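You operate a simulated robot arm through the tools that you are given. There is no shell and no other tool.

You run a simulated robot arm. Do the job below in one go: nothing can be reset, and whatever is moved stays where it is left.

Task
Set the rack supply to the volts on the job label and store it.
Fine: blue switch to SET-UP, volts dial, one press of STORE, blue switch back to RUN. Where these are worked on the way, their far stop is far enough and under half their travel is too little: blue switch.

The check looks at the end state, three seconds after you hand in, the way a careful person would. Anything else that was tipped, shoved, dropped, spilled or broken makes it a failure.

Robot
A 6-joint arm with a two-finger parallel gripper, fixed in place. Base frame: the origin is on the floor under the middle of its stand, x ahead of it, y to its left, z up. Units: mm, rad, N and s.
With the tool pointing down near the work surface it reaches from about 240 to 640 mm from the base axis. Its first joint turns from -1.152 to 1.152 rad. Payload 2.7 kg.
The tool frame sits at the grasp point between the pads (the TCP): z along the fingers, y along the line on which they close. The tips reach 23 mm beyond it. Largest opening 94 mm; finger width 38, thickness 10; the body of the gripper, 54 by 96 mm, starts 39 mm behind the TCP.
Orientation is told as [roll, pitch, yaw] about the base's x, y, z axes, in that order, counted from this pose: with the fingers straight down and closing along the base's y, the tool's x points along the base's -x, its y along +y and its z along -z.

Tools
- The arm moves only by the tool play_rows. Its argument "targets" is a list that holds one entry, the list of rows, each a list of 7 numbers: the shift along the base's x, y, z in mm, then the turn, a rotation vector about the base's x, y, z in rad, then the finger opening in mm, from 0 to 94. In form: [[[tx, ty, tz, rx, ry, rz, fingers], ...]]. A call has 1 to 20 rows; each row shifts and turns the commanded pose from where the row before left it. Each row takes 0.2 s and may step no farther than 50 mm and 0.15 rad from the row before; otherwise, or with a gripper value out of range, the whole call is refused. Where a pose cannot be reached the arm comes as near as it can. A force on the tool above 40 N (or 10 N above the force at the start of the call, whichever is more), or a blocked arm, ends the call early, and 0.2 s more pass. Each finger travels about 45 mm/s and halts on what it meets, pressing with about 28 N; the grip force reading is that of the motor and also rises with nothing between the fingers. The clock runs only during rows and for 0.2 s after the last one: add rows that do not move to give the fingers time. The reply holds the time, the measured pose of the TCP, the force on the tool along the base axes, the opening and the grip force, in the units named above and with some noise, with the torque about the TCP (base axes, N m) and any sound that the robot's microphone picked up.
- Cameras (640 x 400 px; columns grow to the right, rows downward): "scene" is fixed at [76.1, -456.3, 1388.6]; the picture's right is [0.73, -0.69, 0.00], its down [-0.44, -0.46, -0.77] and it looks along [0.53, 0.56, -0.64] (base axes); focal length 345 px, centre (320, 200). "wrist" rides on the gripper at [87, 16, -75] in the tool frame; the picture's right is [-0.18, 0.98, 0.00], its down [-0.58, -0.11, -0.81] and it looks along [-0.79, -0.15, 0.59] (tool axes); focal length 243 px, centre (320, 200). There is no depth. A picture from a camera that has moved, and an enlarged one, comes with that camera's place and axes in the base frame and with its lens. The place of the scene camera against the robot may be out by one fixed shift of up to 25 mm in any direction.
- snapshot(camera): a new picture of that camera. It takes no simulated time.
- close_up(camera, box): a new picture of the part [left, top, right, bottom] of that camera's present view, enlarged. It takes no simulated time.
- finish_job(): hands the job in; it is judged then, once.

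Places have to be worked out from the pictures, the camera data and where the tool is seen. Open the gripper and draw the arm clear of the work before you hand the job in, unless the task says otherwise.

The tools are called after "Call:" by a JSON object that holds its "name" and its "arguments". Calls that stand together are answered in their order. play_rows: Moves the arm, as the interface text tells. Its arguments: {"type":"object","properties":{"targets":{"type":"array"}},"required":["targets"]} The other tools are called the same way: snapshot (camera) takes a picture; close_up (camera, box) takes an enlarged picture of a part of a camera's view; finish_job () hands the job in.

At the start:

```text
clock: 0.0
eef_pos: [343.5, 46.0, 962.8]
ee_rot: [0.002, -0.001, -0.001]
wrist_force: [0.4, -0.9, 0.0]
ft_torque: [-0.01, 0.02, 0.01]
opening: 94.2
gripper_force: 0.0
```

scene: 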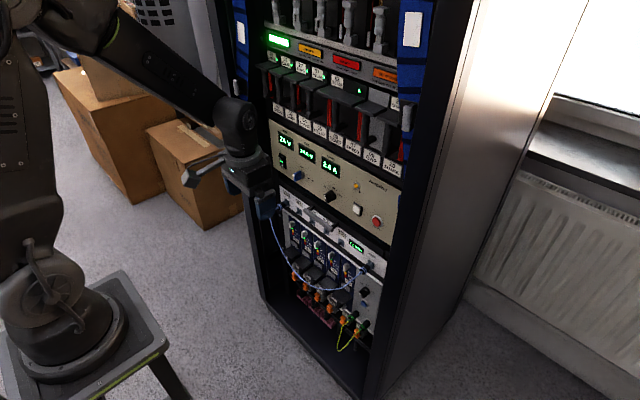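
wrist: 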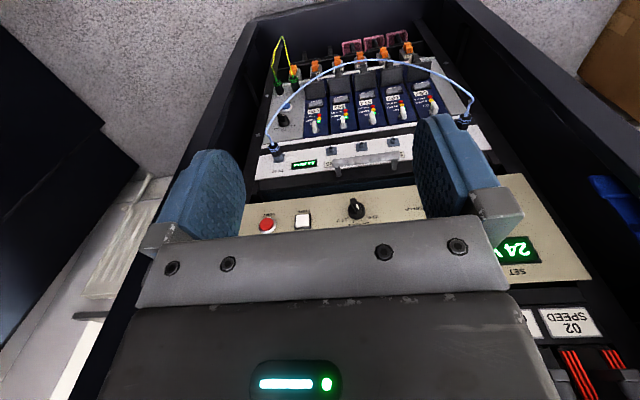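

I start by looking closely at the rack panel in the scene view and in the wrist view to identify the controls and the job label.

Call:
{"name": "close_up", "arguments": {"camera": "scene", "box": [260, 110, 420, 210]}}

Call:
{"name": "close_up", "arguments": {"camera": "scene", "box": [260, 150, 400, 240]}}

Call:
{"name": "close_up", "arguments": {"camera": "scene", "box": [220, 0, 460, 150]}}

Call:
{"name": "close_up", "arguments": {"camera": "wrist", "box": [220, 100, 480, 260]}}

```text
4.00 times, centred on (340, 160) of scene
camera zoom: at [76.1, -456.3, 1388.6], right [0.73, -0.69, 0.0], down [-0.44, -0.46, -0.77], along [0.53, 0.56, -0.64], focal length 1379 px, centre (240, 360)
```

zoom: 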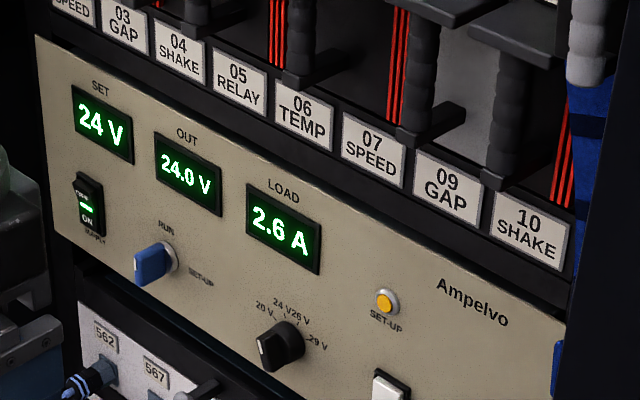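

```text
4.44 times, centred on (330, 195) of scene
camera zoom: at [76.1, -456.3, 1388.6], right [0.73, -0.69, 0.0], down [-0.44, -0.46, -0.77], along [0.53, 0.56, -0.64], focal length 1532 px, centre (276, 222)
```

zoom: 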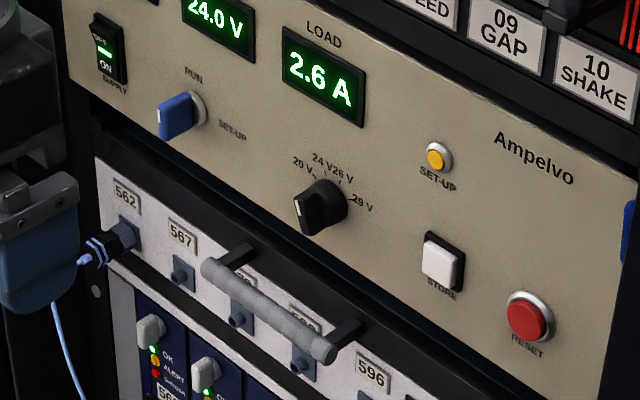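

```text
2.67 times, centred on (340, 75) of scene
camera zoom: at [76.1, -456.3, 1388.6], right [0.73, -0.69, 0.0], down [-0.44, -0.46, -0.77], along [0.53, 0.56, -0.64], focal length 919 px, centre (267, 533)
```

zoom: 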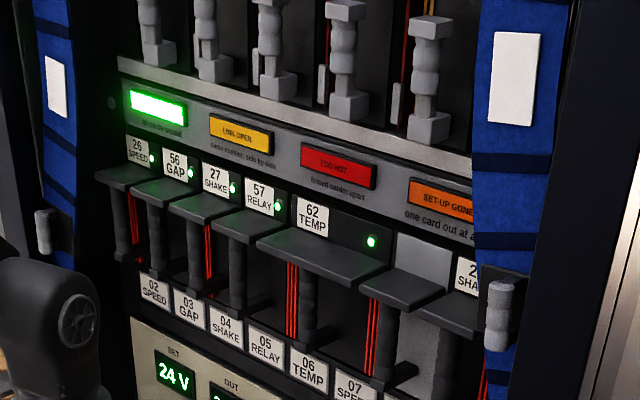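

```text
2.46 times, centred on (350, 180) of wrist
camera zoom: at [256.7, 61.7, 1037.0], right [0.18, 0.98, 0.0], down [0.58, -0.11, 0.81], along [0.79, -0.15, -0.59], focal length 597 px, centre (246, 249)
```

zoom: 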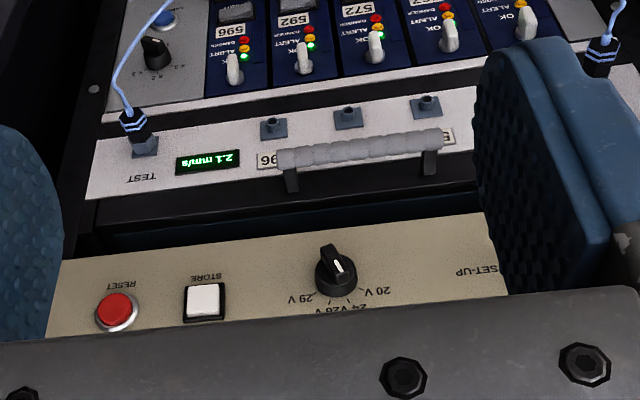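

The supply (Ampelvo) panel has a blue RUN/SET-UP switch, a volts dial (20/24/26/29 V), STORE, and RESET. I don't yet see the job label, so I look around with enlarged views.

Call:
{"name": "close_up", "arguments": {"camera": "scene", "box": [225, 10, 265, 60]}}

Call:
{"name": "close_up", "arguments": {"camera": "scene", "box": [385, 0, 445, 50]}}

Call:
{"name": "close_up", "arguments": {"camera": "scene", "box": [250, 190, 400, 370]}}

Call:
{"name": "close_up", "arguments": {"camera": "scene", "box": [40, 0, 260, 220]}}

Call:
{"name": "close_up", "arguments": {"camera": "wrist", "box": [440, 140, 640, 400]}}

Call:
{"name": "close_up", "arguments": {"camera": "wrist", "box": [230, 10, 490, 170]}}

```text
8.00 times, centred on (245, 35) of scene
camera zoom: at [76.1, -456.3, 1388.6], right [0.73, -0.69, 0.0], down [-0.44, -0.46, -0.77], along [0.53, 0.56, -0.64], focal length 2757 px, centre (920, 1520)
```

zoom: 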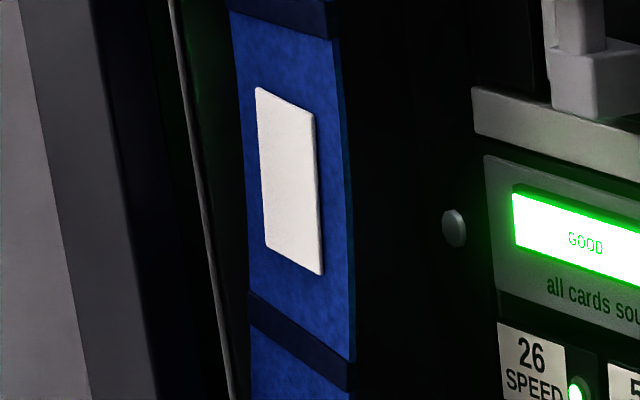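

```text
8.00 times, centred on (415, 25) of scene
camera zoom: at [76.1, -456.3, 1388.6], right [0.73, -0.69, 0.0], down [-0.44, -0.46, -0.77], along [0.53, 0.56, -0.64], focal length 2757 px, centre (-440, 1600)
```

zoom: 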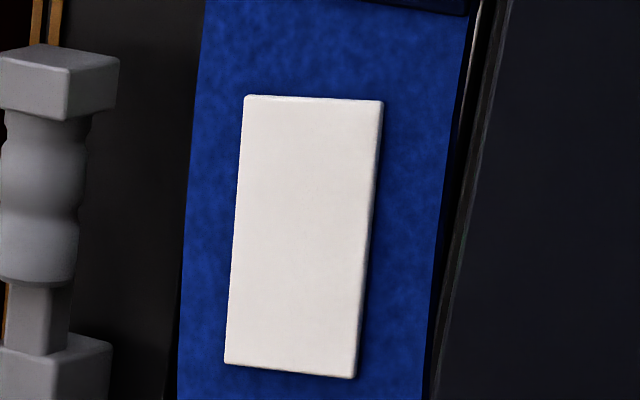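

```text
2.22 times, centred on (325, 280) of scene
camera zoom: at [76.1, -456.3, 1388.6], right [0.73, -0.69, 0.0], down [-0.44, -0.46, -0.77], along [0.53, 0.56, -0.64], focal length 766 px, centre (309, 22)
```

zoom: 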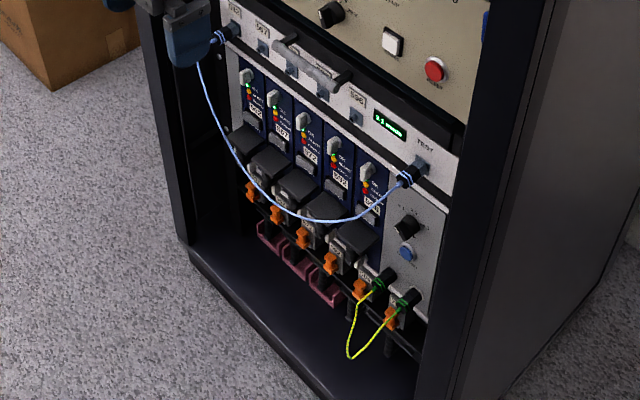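

```text
1.82 times, centred on (150, 110) of scene
camera zoom: at [76.1, -456.3, 1388.6], right [0.73, -0.69, 0.0], down [-0.44, -0.46, -0.77], along [0.53, 0.56, -0.64], focal length 627 px, centre (629, 364)
```

zoom: 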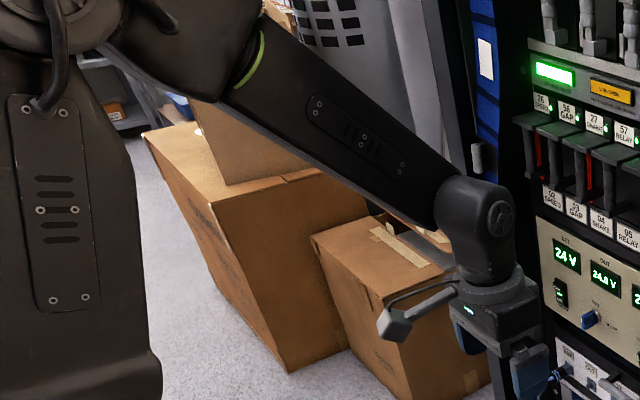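

```text
1.54 times, centred on (540, 270) of wrist
camera zoom: at [256.7, 61.7, 1037.0], right [0.18, 0.98, 0.0], down [0.58, -0.11, 0.81], along [0.79, -0.15, -0.59], focal length 373 px, centre (-18, 92)
```

zoom: 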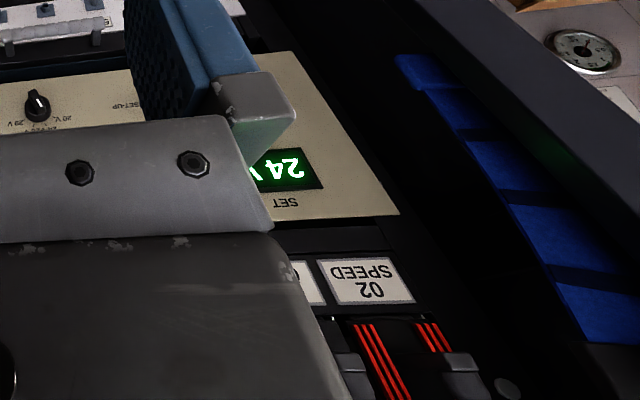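

```text
2.46 times, centred on (360, 90) of wrist
camera zoom: at [256.7, 61.7, 1037.0], right [0.18, 0.98, 0.0], down [0.58, -0.11, 0.81], along [0.79, -0.15, -0.59], focal length 597 px, centre (222, 471)
```

zoom: 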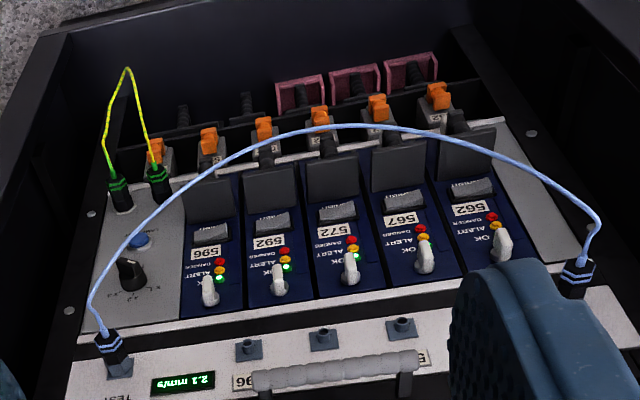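

The label isn't visible yet; I check the remaining parts of both views, including the indicator legends.

Call:
{"name": "close_up", "arguments": {"camera": "scene", "box": [260, 20, 420, 120]}}

Call:
{"name": "close_up", "arguments": {"camera": "wrist", "box": [560, 100, 640, 220]}}

Call:
{"name": "close_up", "arguments": {"camera": "scene", "box": [380, 0, 640, 200]}}

Call:
{"name": "close_up", "arguments": {"camera": "scene", "box": [0, 0, 160, 120]}}

Call:
{"name": "close_up", "arguments": {"camera": "scene", "box": [360, 150, 430, 260]}}

Call:
{"name": "close_up", "arguments": {"camera": "scene", "box": [0, 180, 240, 400]}}

```text
4.00 times, centred on (340, 70) of scene
camera zoom: at [76.1, -456.3, 1388.6], right [0.73, -0.69, 0.0], down [-0.44, -0.46, -0.77], along [0.53, 0.56, -0.64], focal length 1379 px, centre (240, 720)
```

zoom: 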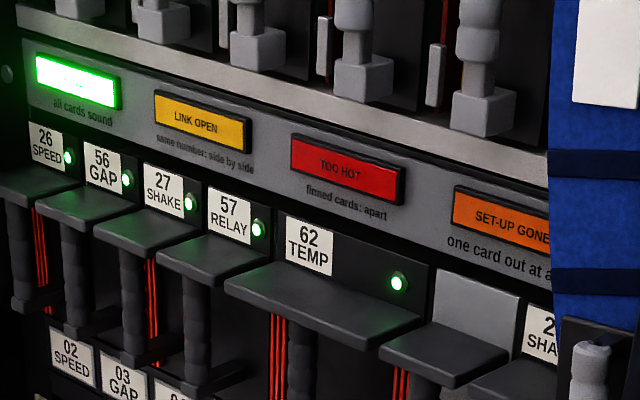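

```text
3.33 times, centred on (600, 160) of wrist
camera zoom: at [256.7, 61.7, 1037.0], right [0.18, 0.98, 0.0], down [0.58, -0.11, 0.81], along [0.79, -0.15, -0.59], focal length 809 px, centre (-613, 333)
```

zoom: 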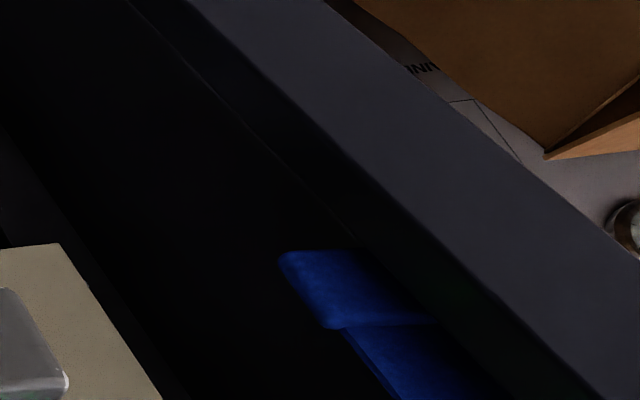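

```text
2.00 times, centred on (510, 100) of scene
camera zoom: at [76.1, -456.3, 1388.6], right [0.73, -0.69, 0.0], down [-0.44, -0.46, -0.77], along [0.53, 0.56, -0.64], focal length 689 px, centre (-60, 400)
```

zoom: 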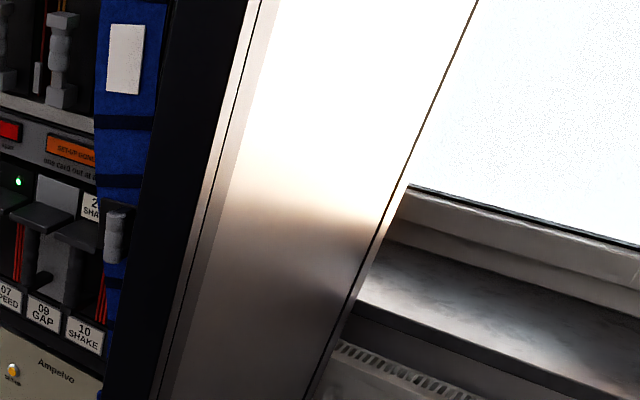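

```text
3.33 times, centred on (80, 60) of scene
camera zoom: at [76.1, -456.3, 1388.6], right [0.73, -0.69, 0.0], down [-0.44, -0.46, -0.77], along [0.53, 0.56, -0.64], focal length 1149 px, centre (1120, 667)
```

zoom: 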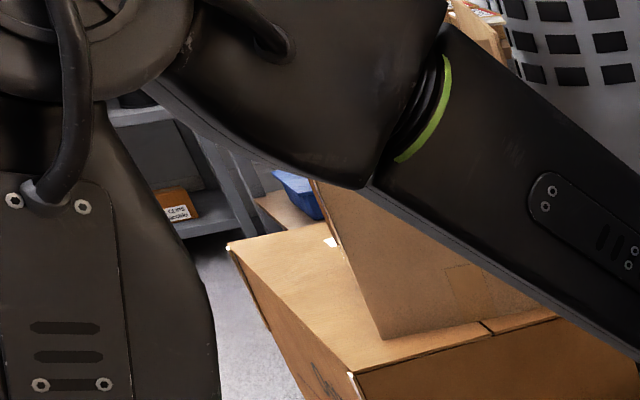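

```text
3.64 times, centred on (395, 205) of scene
camera zoom: at [76.1, -456.3, 1388.6], right [0.73, -0.69, 0.0], down [-0.44, -0.46, -0.77], along [0.53, 0.56, -0.64], focal length 1253 px, centre (47, 182)
```

zoom: 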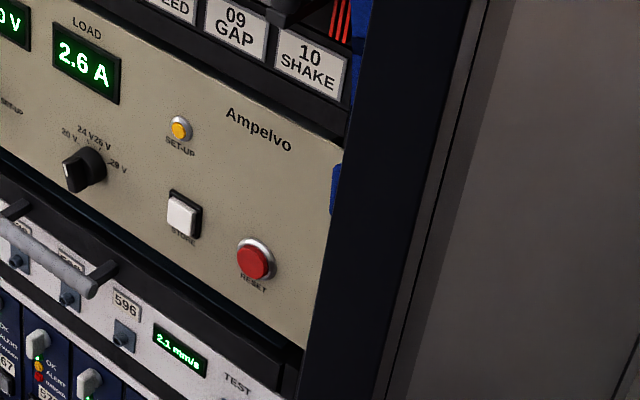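

```text
1.82 times, centred on (120, 290) of scene
camera zoom: at [76.1, -456.3, 1388.6], right [0.73, -0.69, 0.0], down [-0.44, -0.46, -0.77], along [0.53, 0.56, -0.64], focal length 627 px, centre (684, 36)
```

zoom: 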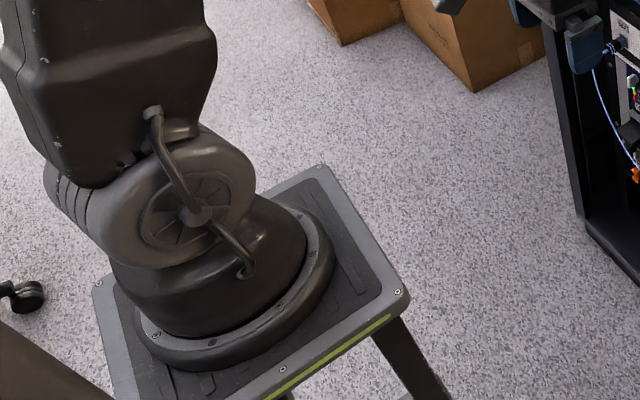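

No job label is visible yet, so I tilt the tool up by 0.75 rad in place, well clear of the rack. The wrist camera will then look level at the rack's upper front.

Call:
{"name": "play_rows", "arguments": {"targets": [[[-10, 0, 0, 0, -0.15, 0, 94], [-10, 0, 0, 0, -0.15, 0, 94], [-10, 0, 0, 0, -0.15, 0, 94], [-10, 0, 0, 0, -0.15, 0, 94], [0, 0, 0, 0, -0.15, 0, 94]]]}}

Call:
{"name": "snapshot", "arguments": {"camera": "wrist"}}

Call:
{"name": "snapshot", "arguments": {"camera": "scene"}}

```text
clock: 1.2
eef_pos: [364.4, 54.5, 1012.3]
ee_rot: [-0.005, -0.669, -0.024]
wrist_force: [-0.6, 1.0, 0.4]
ft_torque: [-0.09, -0.04, -0.01]
opening: 93.8
gripper_force: 0.1
out of reach, approached as far as the arm can: row 3, 4, 5
```

```text
taken
camera wrist: at [250.3, 74.7, 1015.5], right [0.17, 0.98, 0.11], down [-0.05, -0.1, 0.99], along [0.98, -0.17, 0.03], focal length 243 px, centre (320, 200)
```

wrist: 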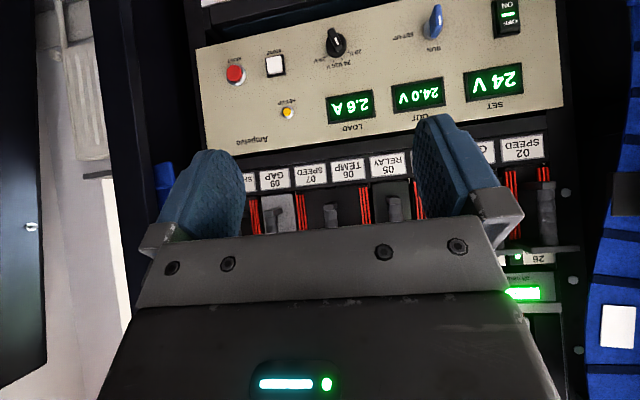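

```text
taken
```

scene: 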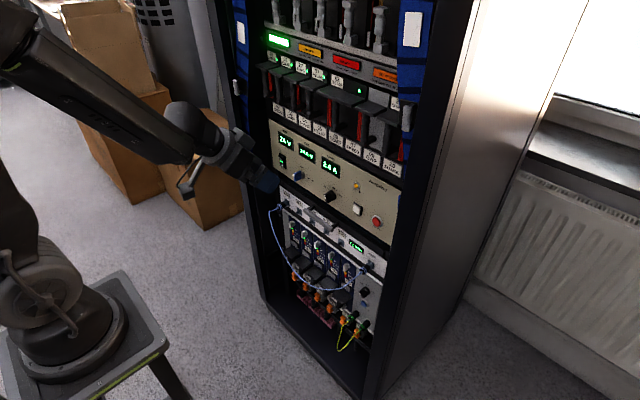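

The arm stopped near a reach limit, but the wrist camera now shows the panel upside-down. I enlarge it to read the legends and knob positions.

Call:
{"name": "close_up", "arguments": {"camera": "wrist", "box": [200, 0, 420, 140]}}

Call:
{"name": "close_up", "arguments": {"camera": "wrist", "box": [400, 0, 560, 110]}}

Call:
{"name": "close_up", "arguments": {"camera": "wrist", "box": [480, 120, 640, 400]}}

Call:
{"name": "close_up", "arguments": {"camera": "wrist", "box": [120, 120, 320, 250]}}

Call:
{"name": "close_up", "arguments": {"camera": "scene", "box": [260, 110, 400, 200]}}

```text
2.86 times, centred on (310, 70) of wrist
camera zoom: at [250.3, 74.7, 1015.5], right [0.17, 0.98, 0.11], down [-0.05, -0.1, 0.99], along [0.98, -0.17, 0.03], focal length 693 px, centre (349, 571)
```

zoom: 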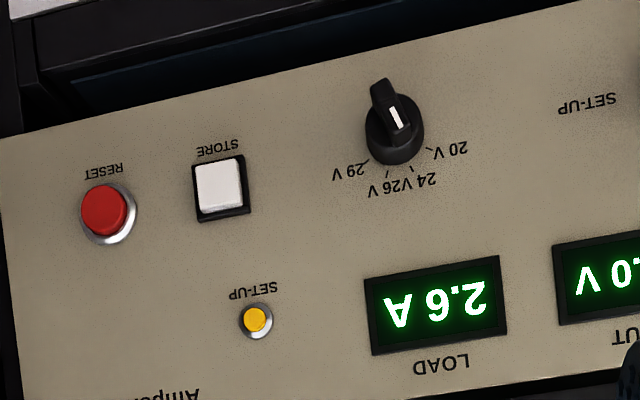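

```text
3.64 times, centred on (480, 55) of wrist
camera zoom: at [250.3, 74.7, 1015.5], right [0.17, 0.98, 0.11], down [-0.05, -0.1, 0.99], along [0.98, -0.17, 0.03], focal length 882 px, centre (-262, 727)
```

zoom: 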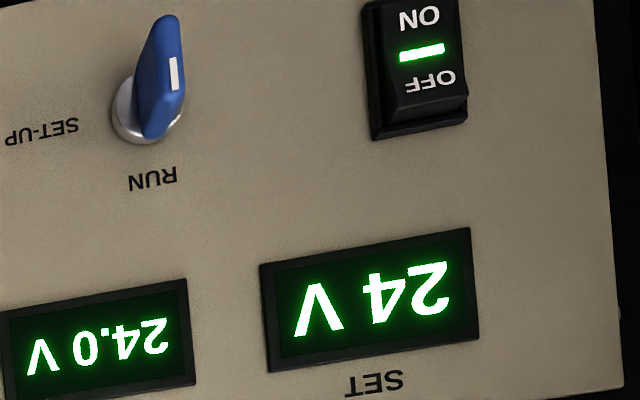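

```text
1.43 times, centred on (560, 260) of wrist
camera zoom: at [250.3, 74.7, 1015.5], right [0.17, 0.98, 0.11], down [-0.05, -0.1, 0.99], along [0.98, -0.17, 0.03], focal length 347 px, centre (-23, 114)
```

zoom: 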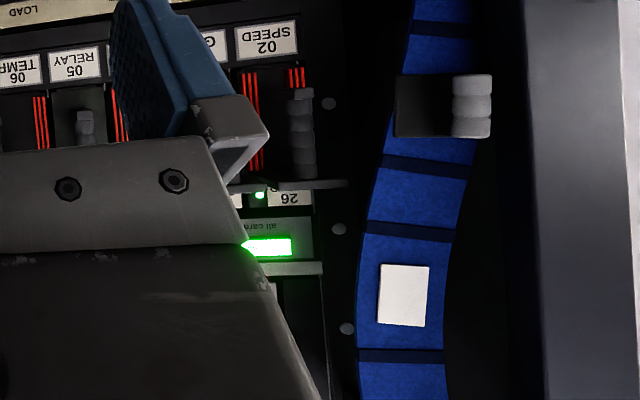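

```text
3.08 times, centred on (220, 185) of wrist
camera zoom: at [250.3, 74.7, 1015.5], right [0.17, 0.98, 0.11], down [-0.05, -0.1, 0.99], along [0.98, -0.17, 0.03], focal length 746 px, centre (628, 246)
```

zoom: 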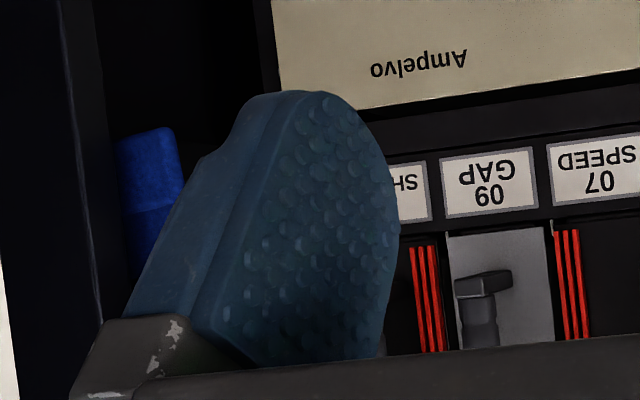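

```text
4.44 times, centred on (330, 155) of scene
camera zoom: at [76.0, -456.3, 1388.6], right [0.73, -0.69, 0.0], down [-0.44, -0.46, -0.77], along [0.53, 0.56, -0.64], focal length 1532 px, centre (276, 400)
```

zoom: 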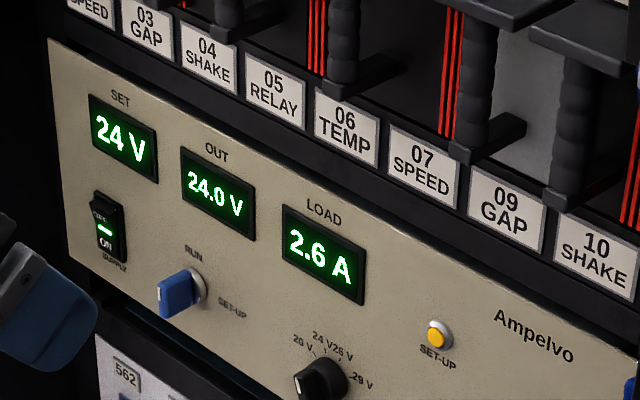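

The dial shows 24 V and the blue switch is at RUN. I lower and move forward slightly while continuing the tilt, aiming for a horizontal tool with more freedom, so the camera can look higher up the rack.

Call:
{"name": "play_rows", "arguments": {"targets": [[[10, 0, -40, 0, 0, 0, 94], [10, 0, -40, 0, 0, 0, 94], [0, 0, -30, 0, -0.1, 0, 94], [0, 0, 0, 0, -0.1, 0, 94], [0, 0, 0, 0, 0, 0, 94]]]}}

Call:
{"name": "snapshot", "arguments": {"camera": "wrist"}}

```text
clock: 2.4
eef_pos: [389.7, 87.8, 920.1]
ee_rot: [-0.053, -0.866, 0.024]
wrist_force: [0.3, 0.6, -0.8]
ft_torque: [0.01, -0.04, 0.01]
opening: 94.2
gripper_force: 0.1
out of reach, approached as far as the arm can: row 2, 3, 4
```

```text
taken
camera wrist: at [276.6, 104.8, 900.8], right [0.13, 0.99, 0.11], down [-0.24, -0.07, 0.97], along [0.96, -0.15, 0.23], focal length 243 px, centre (320, 200)
```

wrist: 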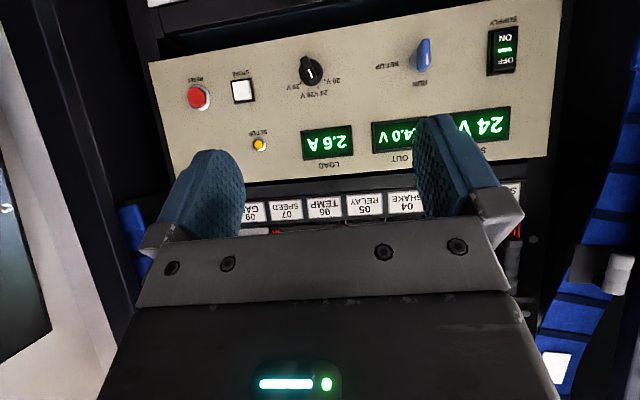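

The arm drifted a little in y near its limit. I zoom into the dark object on the left of this wrist view and other parts to search for the label.

Call:
{"name": "close_up", "arguments": {"camera": "wrist", "box": [0, 0, 160, 400]}}

Call:
{"name": "close_up", "arguments": {"camera": "wrist", "box": [520, 180, 640, 400]}}

Call:
{"name": "close_up", "arguments": {"camera": "wrist", "box": [160, 20, 360, 160]}}

Call:
{"name": "close_up", "arguments": {"camera": "wrist", "box": [350, 0, 550, 130]}}

```text
1.00 times, centred on (80, 200) of wrist (not enlarged: the box is as wide or as high as the picture)
camera zoom: at [276.6, 104.8, 900.8], right [0.13, 0.99, 0.11], down [-0.24, -0.07, 0.97], along [0.96, -0.15, 0.23], focal length 243 px, centre (560, 200)
```

zoom: 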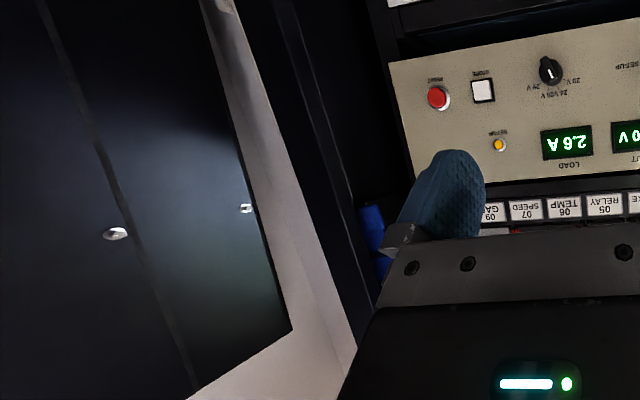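

```text
1.82 times, centred on (580, 290) of wrist
camera zoom: at [276.6, 104.8, 900.8], right [0.13, 0.99, 0.11], down [-0.24, -0.07, 0.97], along [0.96, -0.15, 0.23], focal length 441 px, centre (-153, 36)
```

zoom: 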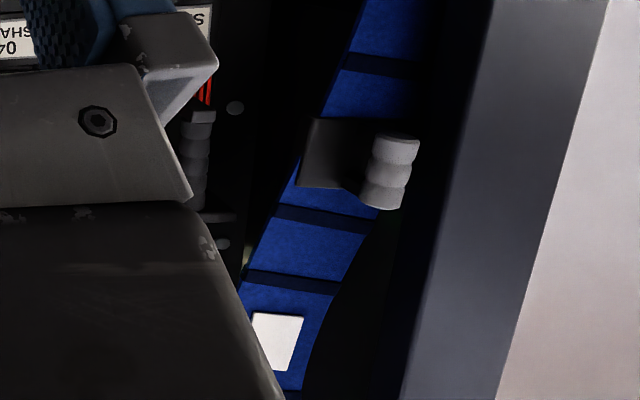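

```text
2.86 times, centred on (260, 90) of wrist
camera zoom: at [276.6, 104.8, 900.8], right [0.13, 0.99, 0.11], down [-0.24, -0.07, 0.97], along [0.96, -0.15, 0.23], focal length 693 px, centre (491, 514)
```

zoom: 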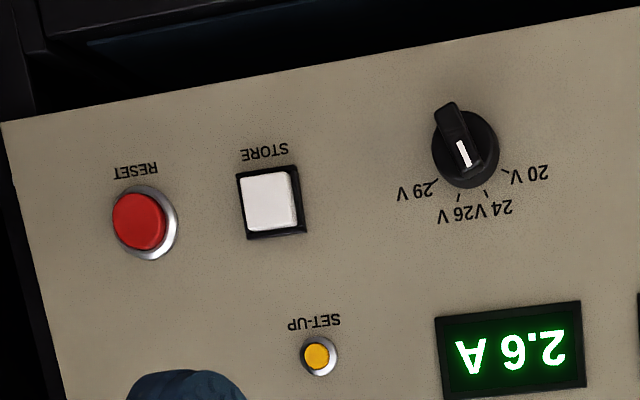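

```text
3.08 times, centred on (450, 65) of wrist
camera zoom: at [276.6, 104.8, 900.8], right [0.13, 0.99, 0.11], down [-0.24, -0.07, 0.97], along [0.96, -0.15, 0.23], focal length 746 px, centre (-80, 615)
```

zoom: 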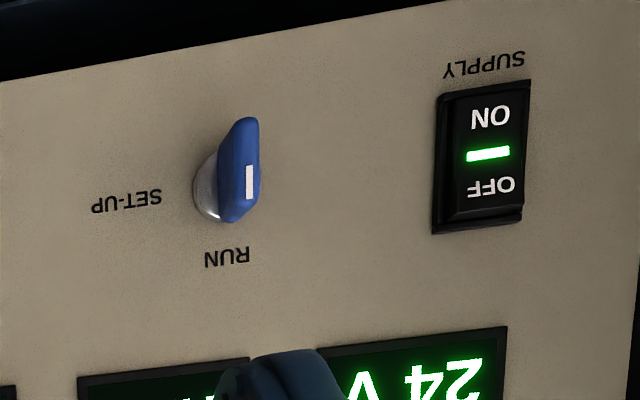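

The close-up tool shows area beyond the picture frame when the box spans the full height or width. I use this to look above the scene camera's frame and around the wrist camera.

Call:
{"name": "close_up", "arguments": {"camera": "scene", "box": [0, 0, 640, 10]}}

Call:
{"name": "close_up", "arguments": {"camera": "scene", "box": [630, 0, 640, 400]}}

Call:
{"name": "close_up", "arguments": {"camera": "scene", "box": [0, 0, 10, 400]}}

Call:
{"name": "close_up", "arguments": {"camera": "wrist", "box": [0, 390, 640, 400]}}

Call:
{"name": "close_up", "arguments": {"camera": "wrist", "box": [630, 0, 640, 400]}}

Call:
{"name": "close_up", "arguments": {"camera": "wrist", "box": [0, 0, 640, 10]}}

```text
1.00 times, centred on (320, 5) of scene (not enlarged: the box is as wide or as high as the picture)
camera zoom: at [76.1, -456.3, 1388.6], right [0.73, -0.69, 0.0], down [-0.44, -0.46, -0.77], along [0.53, 0.56, -0.64], focal length 345 px, centre (320, 395)
```

zoom: 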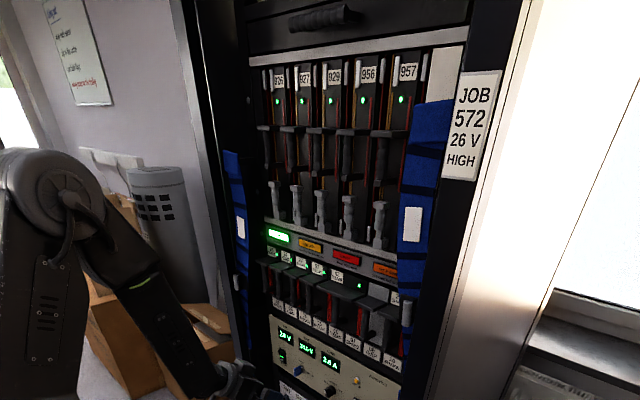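

```text
1.00 times, centred on (635, 200) of scene (not enlarged: the box is as wide or as high as the picture)
camera zoom: at [76.1, -456.3, 1388.6], right [0.73, -0.69, 0.0], down [-0.44, -0.46, -0.77], along [0.53, 0.56, -0.64], focal length 345 px, centre (5, 200)
```

zoom: 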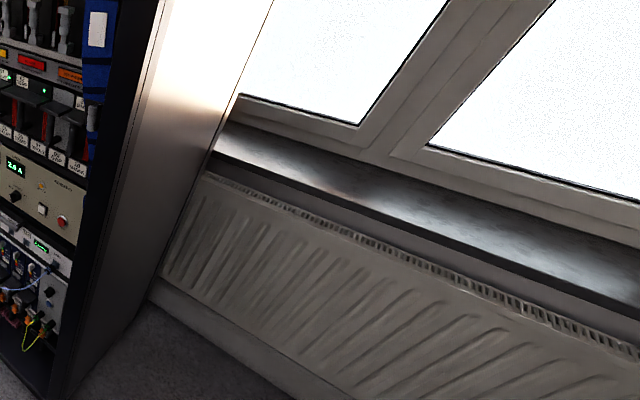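

```text
1.00 times, centred on (5, 200) of scene (not enlarged: the box is as wide or as high as the picture)
camera zoom: at [76.1, -456.3, 1388.6], right [0.73, -0.69, 0.0], down [-0.44, -0.46, -0.77], along [0.53, 0.56, -0.64], focal length 345 px, centre (635, 200)
```

zoom: 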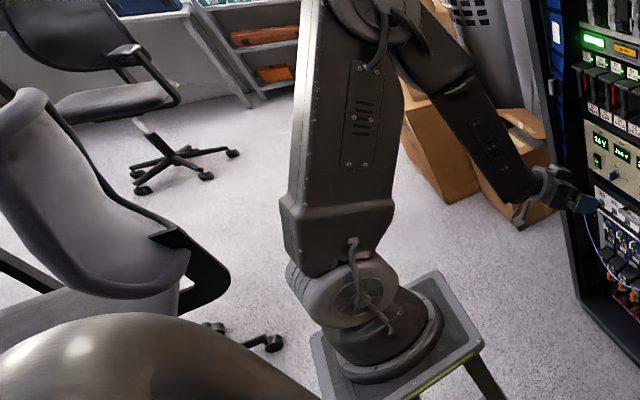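

```text
1.00 times, centred on (320, 395) of wrist (not enlarged: the box is as wide or as high as the picture)
camera zoom: at [276.6, 104.8, 900.8], right [0.13, 0.99, 0.11], down [-0.24, -0.07, 0.97], along [0.96, -0.15, 0.23], focal length 243 px, centre (320, 5)
```

zoom: 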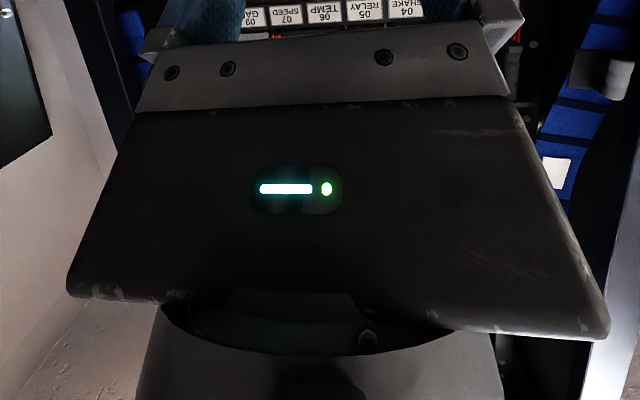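

```text
1.00 times, centred on (635, 200) of wrist (not enlarged: the box is as wide or as high as the picture)
camera zoom: at [276.6, 104.8, 900.8], right [0.13, 0.99, 0.11], down [-0.24, -0.07, 0.97], along [0.96, -0.15, 0.23], focal length 243 px, centre (5, 200)
```

zoom: 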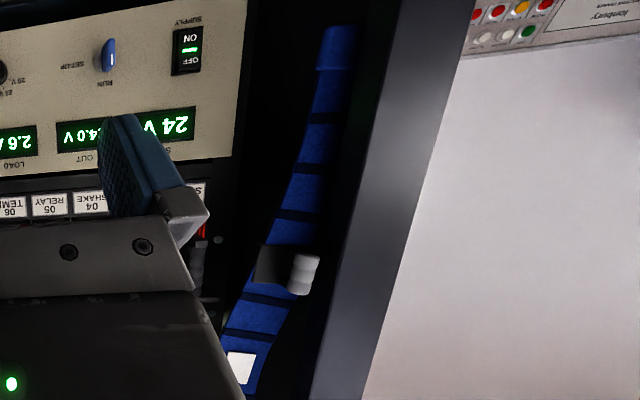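

```text
1.00 times, centred on (320, 5) of wrist (not enlarged: the box is as wide or as high as the picture)
camera zoom: at [276.6, 104.8, 900.8], right [0.13, 0.99, 0.11], down [-0.24, -0.07, 0.97], along [0.96, -0.15, 0.23], focal length 243 px, centre (320, 395)
```

zoom: 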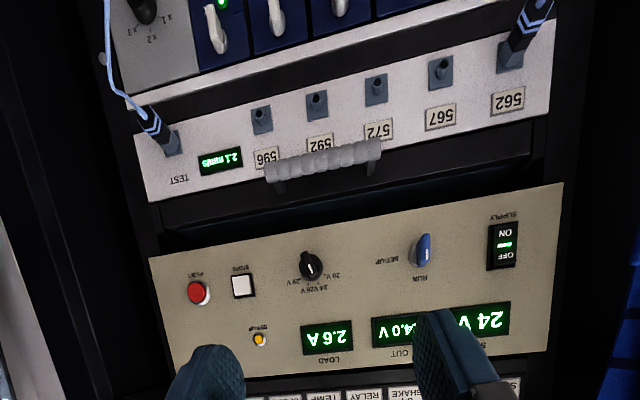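

The job label reads "JOB 572 / 26 V / HIGH", so the target is 26 V. There's also a whiteboard with notes, which I try to read along with an enlarged check of the label.

Call:
{"name": "close_up", "arguments": {"camera": "scene", "box": [20, -400, 140, -280]}}

Call:
{"name": "close_up", "arguments": {"camera": "scene", "box": [420, -340, 540, -200]}}

```text
refused: -400 is not a number from 0 to 400
```

```text
refused: -340 is not a number from 0 to 400
```

The label clearly says 26 V. From three wrist views I triangulate the blue switch axis at about (565–591, 185, 823), the dial axis at (~572–590, 62, 818) and the STORE cap at (590, -29, 827), with the panel facing -x. I now move forward to where the arm has more room, then check the pose.

Call:
{"name": "play_rows", "arguments": {"targets": [[[20, 0, -10, 0, 0, 0, 94], [20, 0, -10, 0, 0, 0, 94], [20, 0, -10, 0, 0, 0, 94], [0, 0, 0, 0, 0, 0, 94]]]}}

```text
clock: 3.4
eef_pos: [452.8, 96.6, 898.5]
ee_rot: [-0.028, -0.869, 0.002]
wrist_force: [-0.2, -0.2, -0.9]
ft_torque: [0.01, -0.01, 0.0]
opening: 94.1
gripper_force: 0.1
out of reach, approached as far as the arm can: row 1, 3
```

The readings suggest the wrist is near a straight (singular) configuration at this tilt. I continue with small pitch steps at this place and see how the arm responds.

Call:
{"name": "play_rows", "arguments": {"targets": [[[0, 0, 0, 0, -0.08, 0, 94], [0, 0, 0, 0, -0.08, 0, 94], [0, 0, 0, 0, -0.08, 0, 94], [0, 0, 0, 0, 0, 0, 94]]]}}

Call:
{"name": "snapshot", "arguments": {"camera": "scene"}}

```text
clock: 4.4
eef_pos: [474.1, 105.3, 926.0]
ee_rot: [-0.085, -1.104, 0.06]
wrist_force: [-0.1, 0.2, 0.8]
ft_torque: [0.01, 0.01, 0.01]
opening: 94.1
gripper_force: 0.0
out of reach, approached as far as the arm can: row 1, 2, 3
```

```text
taken
```

scene: 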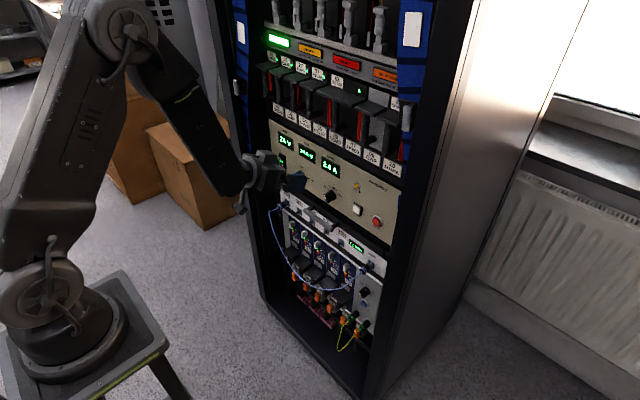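

Pitch advanced to -1.10 as asked, but with some position drift. I continue tilting toward horizontal in small steps while drawing back in x and down in z, to see whether tracking recovers.

Call:
{"name": "play_rows", "arguments": {"targets": [[[0, 0, 0, 0, 0, 0, 94], [-5, 0, -15, 0, -0.05, 0, 94], [-5, 0, -15, 0, -0.05, 0, 94], [-5, 0, -15, 0, -0.05, 0, 94], [-5, 0, -15, 0, -0.05, 0, 94], [0, 0, 0, 0, 0, 0, 94]]]}}

Call:
{"name": "snapshot", "arguments": {"camera": "scene"}}

```text
clock: 5.8
eef_pos: [511.6, 118.7, 922.7]
ee_rot: [-0.197, -1.3, 0.173]
wrist_force: [-0.3, -0.2, -0.5]
ft_torque: [0.01, 0.02, -0.04]
opening: 93.9
gripper_force: 0.0
out of reach, approached as far as the arm can: row 2, 3, 4, 5
```

```text
taken
```

scene: 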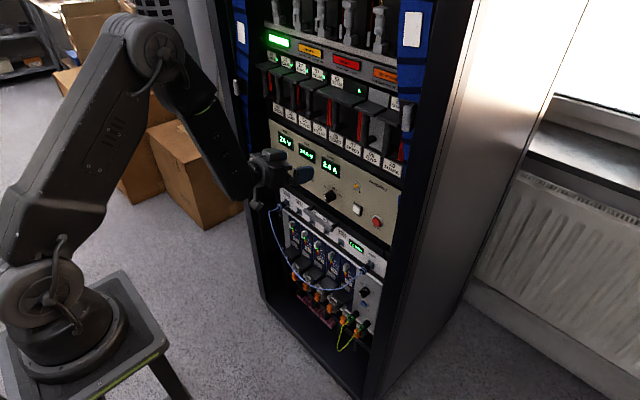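

The elbow was folded to its limit, because the arm's shoulder sits high and close. Lower positions should ease this. I lower straight down toward the panel-controls height, keeping x near 510, which leaves the tips about 30 mm short of the blue knob.

Call:
{"name": "play_rows", "arguments": {"targets": [[[0, 0, -15, 0, 0, 0, 94], [0, 0, -15, 0, 0, 0, 94], [0, 0, -15, 0, 0, 0, 94], [0, 0, -15, 0, 0, 0, 94], [0, 0, 0, 0, 0, 0, 94]]]}}

Call:
{"name": "snapshot", "arguments": {"camera": "scene"}}

Call:
{"name": "snapshot", "arguments": {"camera": "wrist"}}

```text
clock: 7.0
eef_pos: [548.5, 127.5, 906.5]
ee_rot: [-0.143, -1.304, 0.119]
wrist_force: [0.8, -0.1, 0.3]
ft_torque: [0.0, -0.01, -0.06]
opening: 94.3
gripper_force: 0.0
out of reach, approached as far as the arm can: row 1, 2, 3, 4
```

```text
taken
```

scene: 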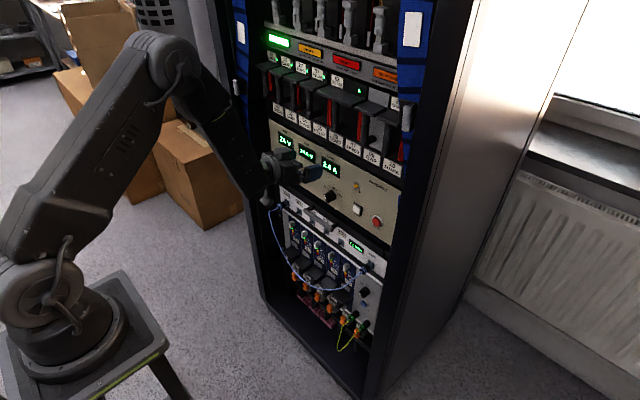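

```text
taken
camera wrist: at [453.4, 142.7, 841.0], right [0.07, 0.99, 0.14], down [-0.63, -0.07, 0.78], along [0.78, -0.14, 0.62], focal length 243 px, centre (320, 200)
```

wrist: 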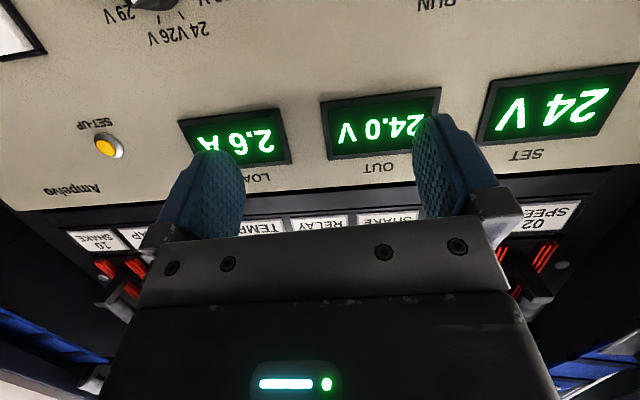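

The arm again slid along a limit instead of going straight down, and its tips are now close to the displays (x about 571). I inspect the arm's joint layout before moving further.

Call:
{"name": "close_up", "arguments": {"camera": "scene", "box": [0, 20, 340, 240]}}

Call:
{"name": "close_up", "arguments": {"camera": "scene", "box": [220, 120, 340, 220]}}

Call:
{"name": "close_up", "arguments": {"camera": "scene", "box": [0, 200, 200, 400]}}

```text
1.82 times, centred on (170, 130) of scene
camera zoom: at [76.1, -456.3, 1388.6], right [0.73, -0.69, 0.0], down [-0.44, -0.46, -0.77], along [0.53, 0.56, -0.64], focal length 627 px, centre (593, 327)
```

zoom: 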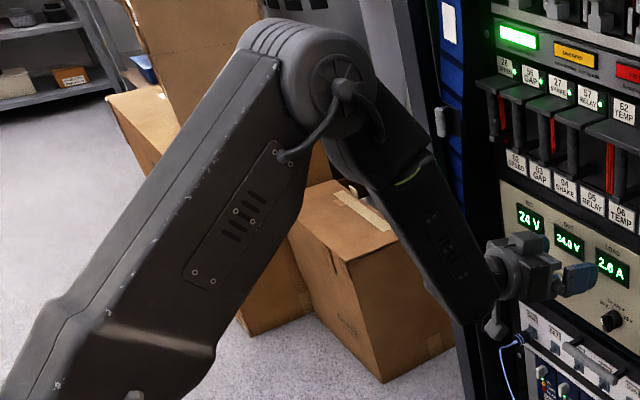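

```text
4.00 times, centred on (280, 170) of scene
camera zoom: at [76.1, -456.3, 1388.6], right [0.73, -0.69, 0.0], down [-0.44, -0.46, -0.77], along [0.53, 0.56, -0.64], focal length 1379 px, centre (480, 320)
```

zoom: 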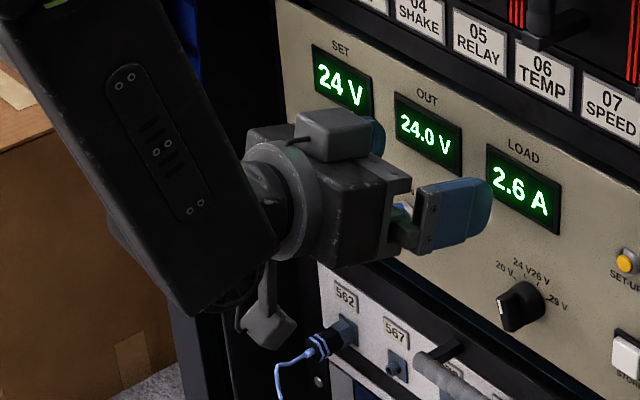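

```text
2.00 times, centred on (100, 300) of scene
camera zoom: at [76.1, -456.3, 1388.6], right [0.73, -0.69, 0.0], down [-0.44, -0.46, -0.77], along [0.53, 0.56, -0.64], focal length 689 px, centre (760, 0)
```

zoom: 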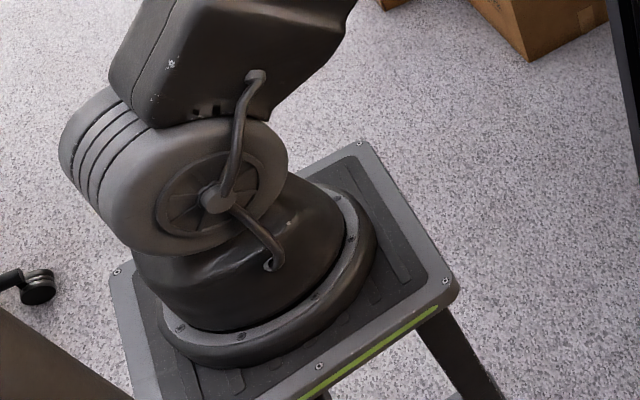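

I suspect the wrist roll (J4) swung the long way round, because the tool passed the straight-wrist pose while off the arm's plane (y not 0). I back away from the rack and return to tool-down, then will redo the tilt exactly in plane at y = 0.

Call:
{"name": "play_rows", "arguments": {"targets": [[[-15, 0, 8, 0, 0.1, 0, 94], [-15, 0, 8, 0, 0.1, 0, 94], [-15, 0, 8, 0, 0.1, 0, 94], [-15, 0, 8, 0, 0.1, 0, 94], [-15, 0, 8, 0, 0.1, 0, 94], [-15, 0, 8, 0, 0.1, 0, 94], [0, 0, 0, 0, 0, 0, 94]]]}}

Call:
{"name": "snapshot", "arguments": {"camera": "scene"}}

```text
clock: 8.6
eef_pos: [457.6, 127.2, 951.2]
ee_rot: [-0.017, -0.711, -0.001]
wrist_force: [-0.2, 0.5, 0.0]
ft_torque: [-0.02, 0.02, -0.02]
opening: 93.9
gripper_force: 0.0
```

```text
taken
```

scene: 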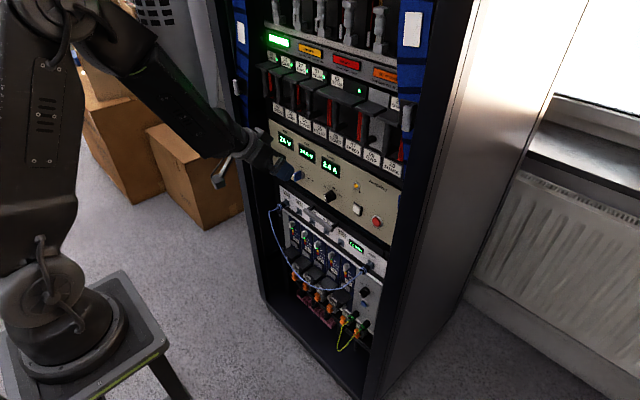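

Now the moves tracked exactly with no limit warnings, which supports that idea. I continue to tool-down and shift to y = 0.

Call:
{"name": "play_rows", "arguments": {"targets": [[[-5, -18, 0, 0, 0.1, 0, 94], [-5, -18, 0, 0, 0.1, 0, 94], [-5, -18, 0, 0, 0.1, 0, 94], [-5, -18, 0, 0, 0.1, 0, 94], [-5, -18, 0, 0, 0.1, 0, 94], [-5, -18, 0, 0, 0.1, 0, 94], [-5, -19, 0, 0.0, 0.11, 0, 94], [0, 0, 0, 0, 0, 0, 94]]]}}

Call:
{"name": "snapshot", "arguments": {"camera": "scene"}}

```text
clock: 10.4
eef_pos: [432.3, 6.3, 956.4]
ee_rot: [-0.04, -0.072, -0.003]
wrist_force: [0.4, 0.8, -0.3]
ft_torque: [0.0, 0.02, 0.02]
opening: 94.1
gripper_force: 0.0
out of reach, approached as far as the arm can: row 2, 3
```

```text
taken
```

scene: 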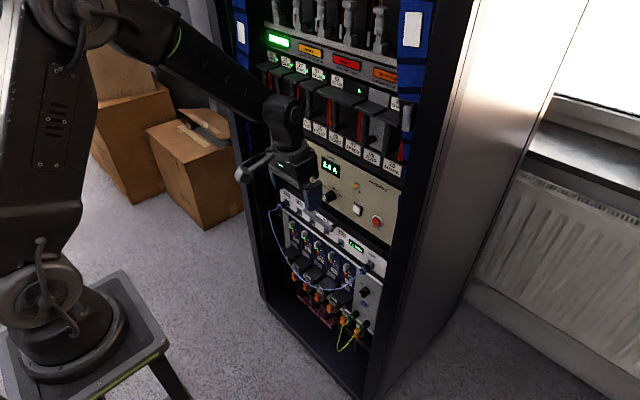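

The tool is nearly down at y = 6. I null out the remaining roll and y offset so the tool lies exactly in the arm plane before tilting.

Call:
{"name": "play_rows", "arguments": {"targets": [[[-6, -6.3, 5, 0.04, 0.036, 0.003, 94], [-6, 0, 5, 0, 0.036, 0, 94], [0, 0, 0, 0, 0, 0, 94]]]}}

```text
clock: 11.2
eef_pos: [418.8, 0.7, 967.4]
ee_rot: [-0.004, 0.0, -0.003]
wrist_force: [-0.2, 0.0, -0.5]
ft_torque: [0.0, -0.03, 0.02]
opening: 94.1
gripper_force: 0.2
```

The pose is aligned now. I begin the tilt at y = 0 along a path that lowers the wrist while keeping the fingertips short of x = 545, stopping after five rows to check.

Call:
{"name": "play_rows", "arguments": {"targets": [[[14.6, -0.5, -18.9, 0.004, -0.12, 0.003, 94], [14.3, 0, -16.8, 0, -0.12, 0, 94], [13.7, 0, -14.7, 0, -0.12, 0, 94], [13.1, 0, -12.6, 0, -0.12, 0, 94], [0, 0, 0, 0, 0, 0, 94]]]}}

```text
clock: 12.4
eef_pos: [470.0, -1.7, 911.0]
ee_rot: [0.001, -0.423, 0.001]
wrist_force: [-0.1, 0.8, 0.5]
ft_torque: [0.02, 0.0, 0.01]
opening: 94.0
gripper_force: 0.1
out of reach, approached as far as the arm can: row 4
```

Row 4 was flagged with the pitch stopping at -0.42. I test pure pitch steps here to see whether the joint passes the straight-wrist point.

Call:
{"name": "play_rows", "arguments": {"targets": [[[0, 0, 0, 0, -0.1, 0, 94], [0, 0, 0, 0, -0.1, 0, 94], [0, 0, 0, 0, 0, 0, 94]]]}}

Call:
{"name": "snapshot", "arguments": {"camera": "scene"}}

```text
clock: 13.2
eef_pos: [470.7, -6.3, 910.7]
ee_rot: [-0.012, -0.45, 0.0]
wrist_force: [0.0, 0.1, -0.4]
ft_torque: [0.0, 0.01, 0.03]
opening: 94.3
gripper_force: 0.1
out of reach, approached as far as the arm can: row 1, 2
```

```text
taken
```

scene: 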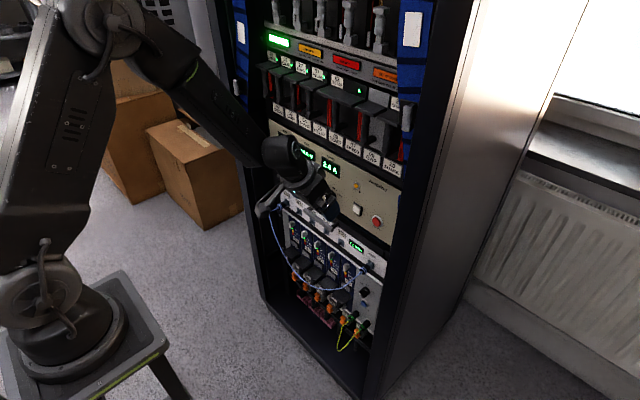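

The wrist evidently can't straighten fully (J5 has a minimum bend of about 18°), so the tool must swing round sideways, with the tool yawed right. First I return to tool-down further left (y about 150) and away from the rack, to then roll and yaw the gripper.

Call:
{"name": "play_rows", "arguments": {"targets": [[[-15, 15, 10, 0.012, 0.11, 0, 94], [-15, 15, 10, 0, 0.11, 0, 94], [-15, 20, 10, 0, 0.11, 0, 94], [-15, 25, 10, 0, 0.12, 0, 94], [-15, 25, 10, 0, 0, 0, 94], [-10, 25, 5, 0, 0, 0, 94], [0, 25, 0, 0, 0, 0, 94], [0, 0, 0, 0, 0, 0, 94]]]}}

```text
clock: 15.0
eef_pos: [387.0, 147.5, 966.8]
ee_rot: [-0.002, 0.0, -0.005]
wrist_force: [0.7, 0.7, 0.3]
ft_torque: [0.0, -0.02, 0.02]
opening: 93.8
gripper_force: 0.0
```

Tool-down at (387, 147, 967) with clean tracking. Now I roll the gripper about the vertical by +150° (camera ends up facing the rack side), stopping midway to check for limits.

Call:
{"name": "play_rows", "arguments": {"targets": [[[0, 0, 0, 0, 0, 0.1454, 94], [0, 0, 0, 0, 0, 0.1454, 94], [0, 0, 0, 0, 0, 0.1454, 94], [0, 0, 0, 0, 0, 0.1454, 94], [0, 0, 0, 0, 0, 0.1454, 94], [0, 0, 0, 0, 0, 0.1454, 94], [0, 0, 0, 0, 0, 0.1454, 94], [0, 0, 0, 0, 0, 0.1454, 94], [0, 0, 0, 0, 0, 0.1454, 94], [0, 0, 0, 0, 0, 0.1454, 94], [0, 0, 0, 0, 0, 0.1454, 94], [0, 0, 0, 0, 0, 0.1454, 94], [0, 0, 0, 0, 0, 0.1454, 94], [0, 0, 0, 0, 0, 0.1454, 94], [0, 0, 0, 0, 0, 0.1454, 94], [0, 0, 0, 0, 0, 0.1454, 94], [0, 0, 0, 0, 0, 0.1454, 94], [0, 0, 0, 0, 0, 0.1454, 94]]]}}

Call:
{"name": "snapshot", "arguments": {"camera": "scene"}}

Call:
{"name": "snapshot", "arguments": {"camera": "wrist"}}

```text
clock: 18.8
eef_pos: [386.5, 145.2, 966.0]
ee_rot: [-0.001, 0.0, 2.614]
wrist_force: [-0.3, -0.1, 0.8]
ft_torque: [-0.02, 0.03, -0.01]
opening: 93.9
gripper_force: 0.0
```

```text
taken
```

scene: 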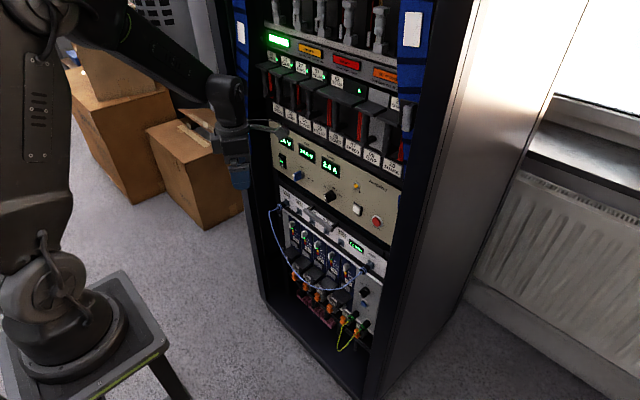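

```text
taken
camera wrist: at [452.5, 88.0, 1040.0], right [-0.65, -0.76, 0.0], down [-0.45, 0.39, 0.81], along [-0.61, 0.53, -0.59], focal length 243 px, centre (320, 200)
```

wrist: 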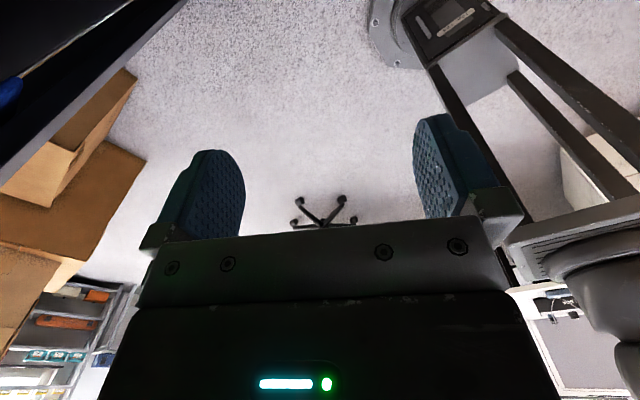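

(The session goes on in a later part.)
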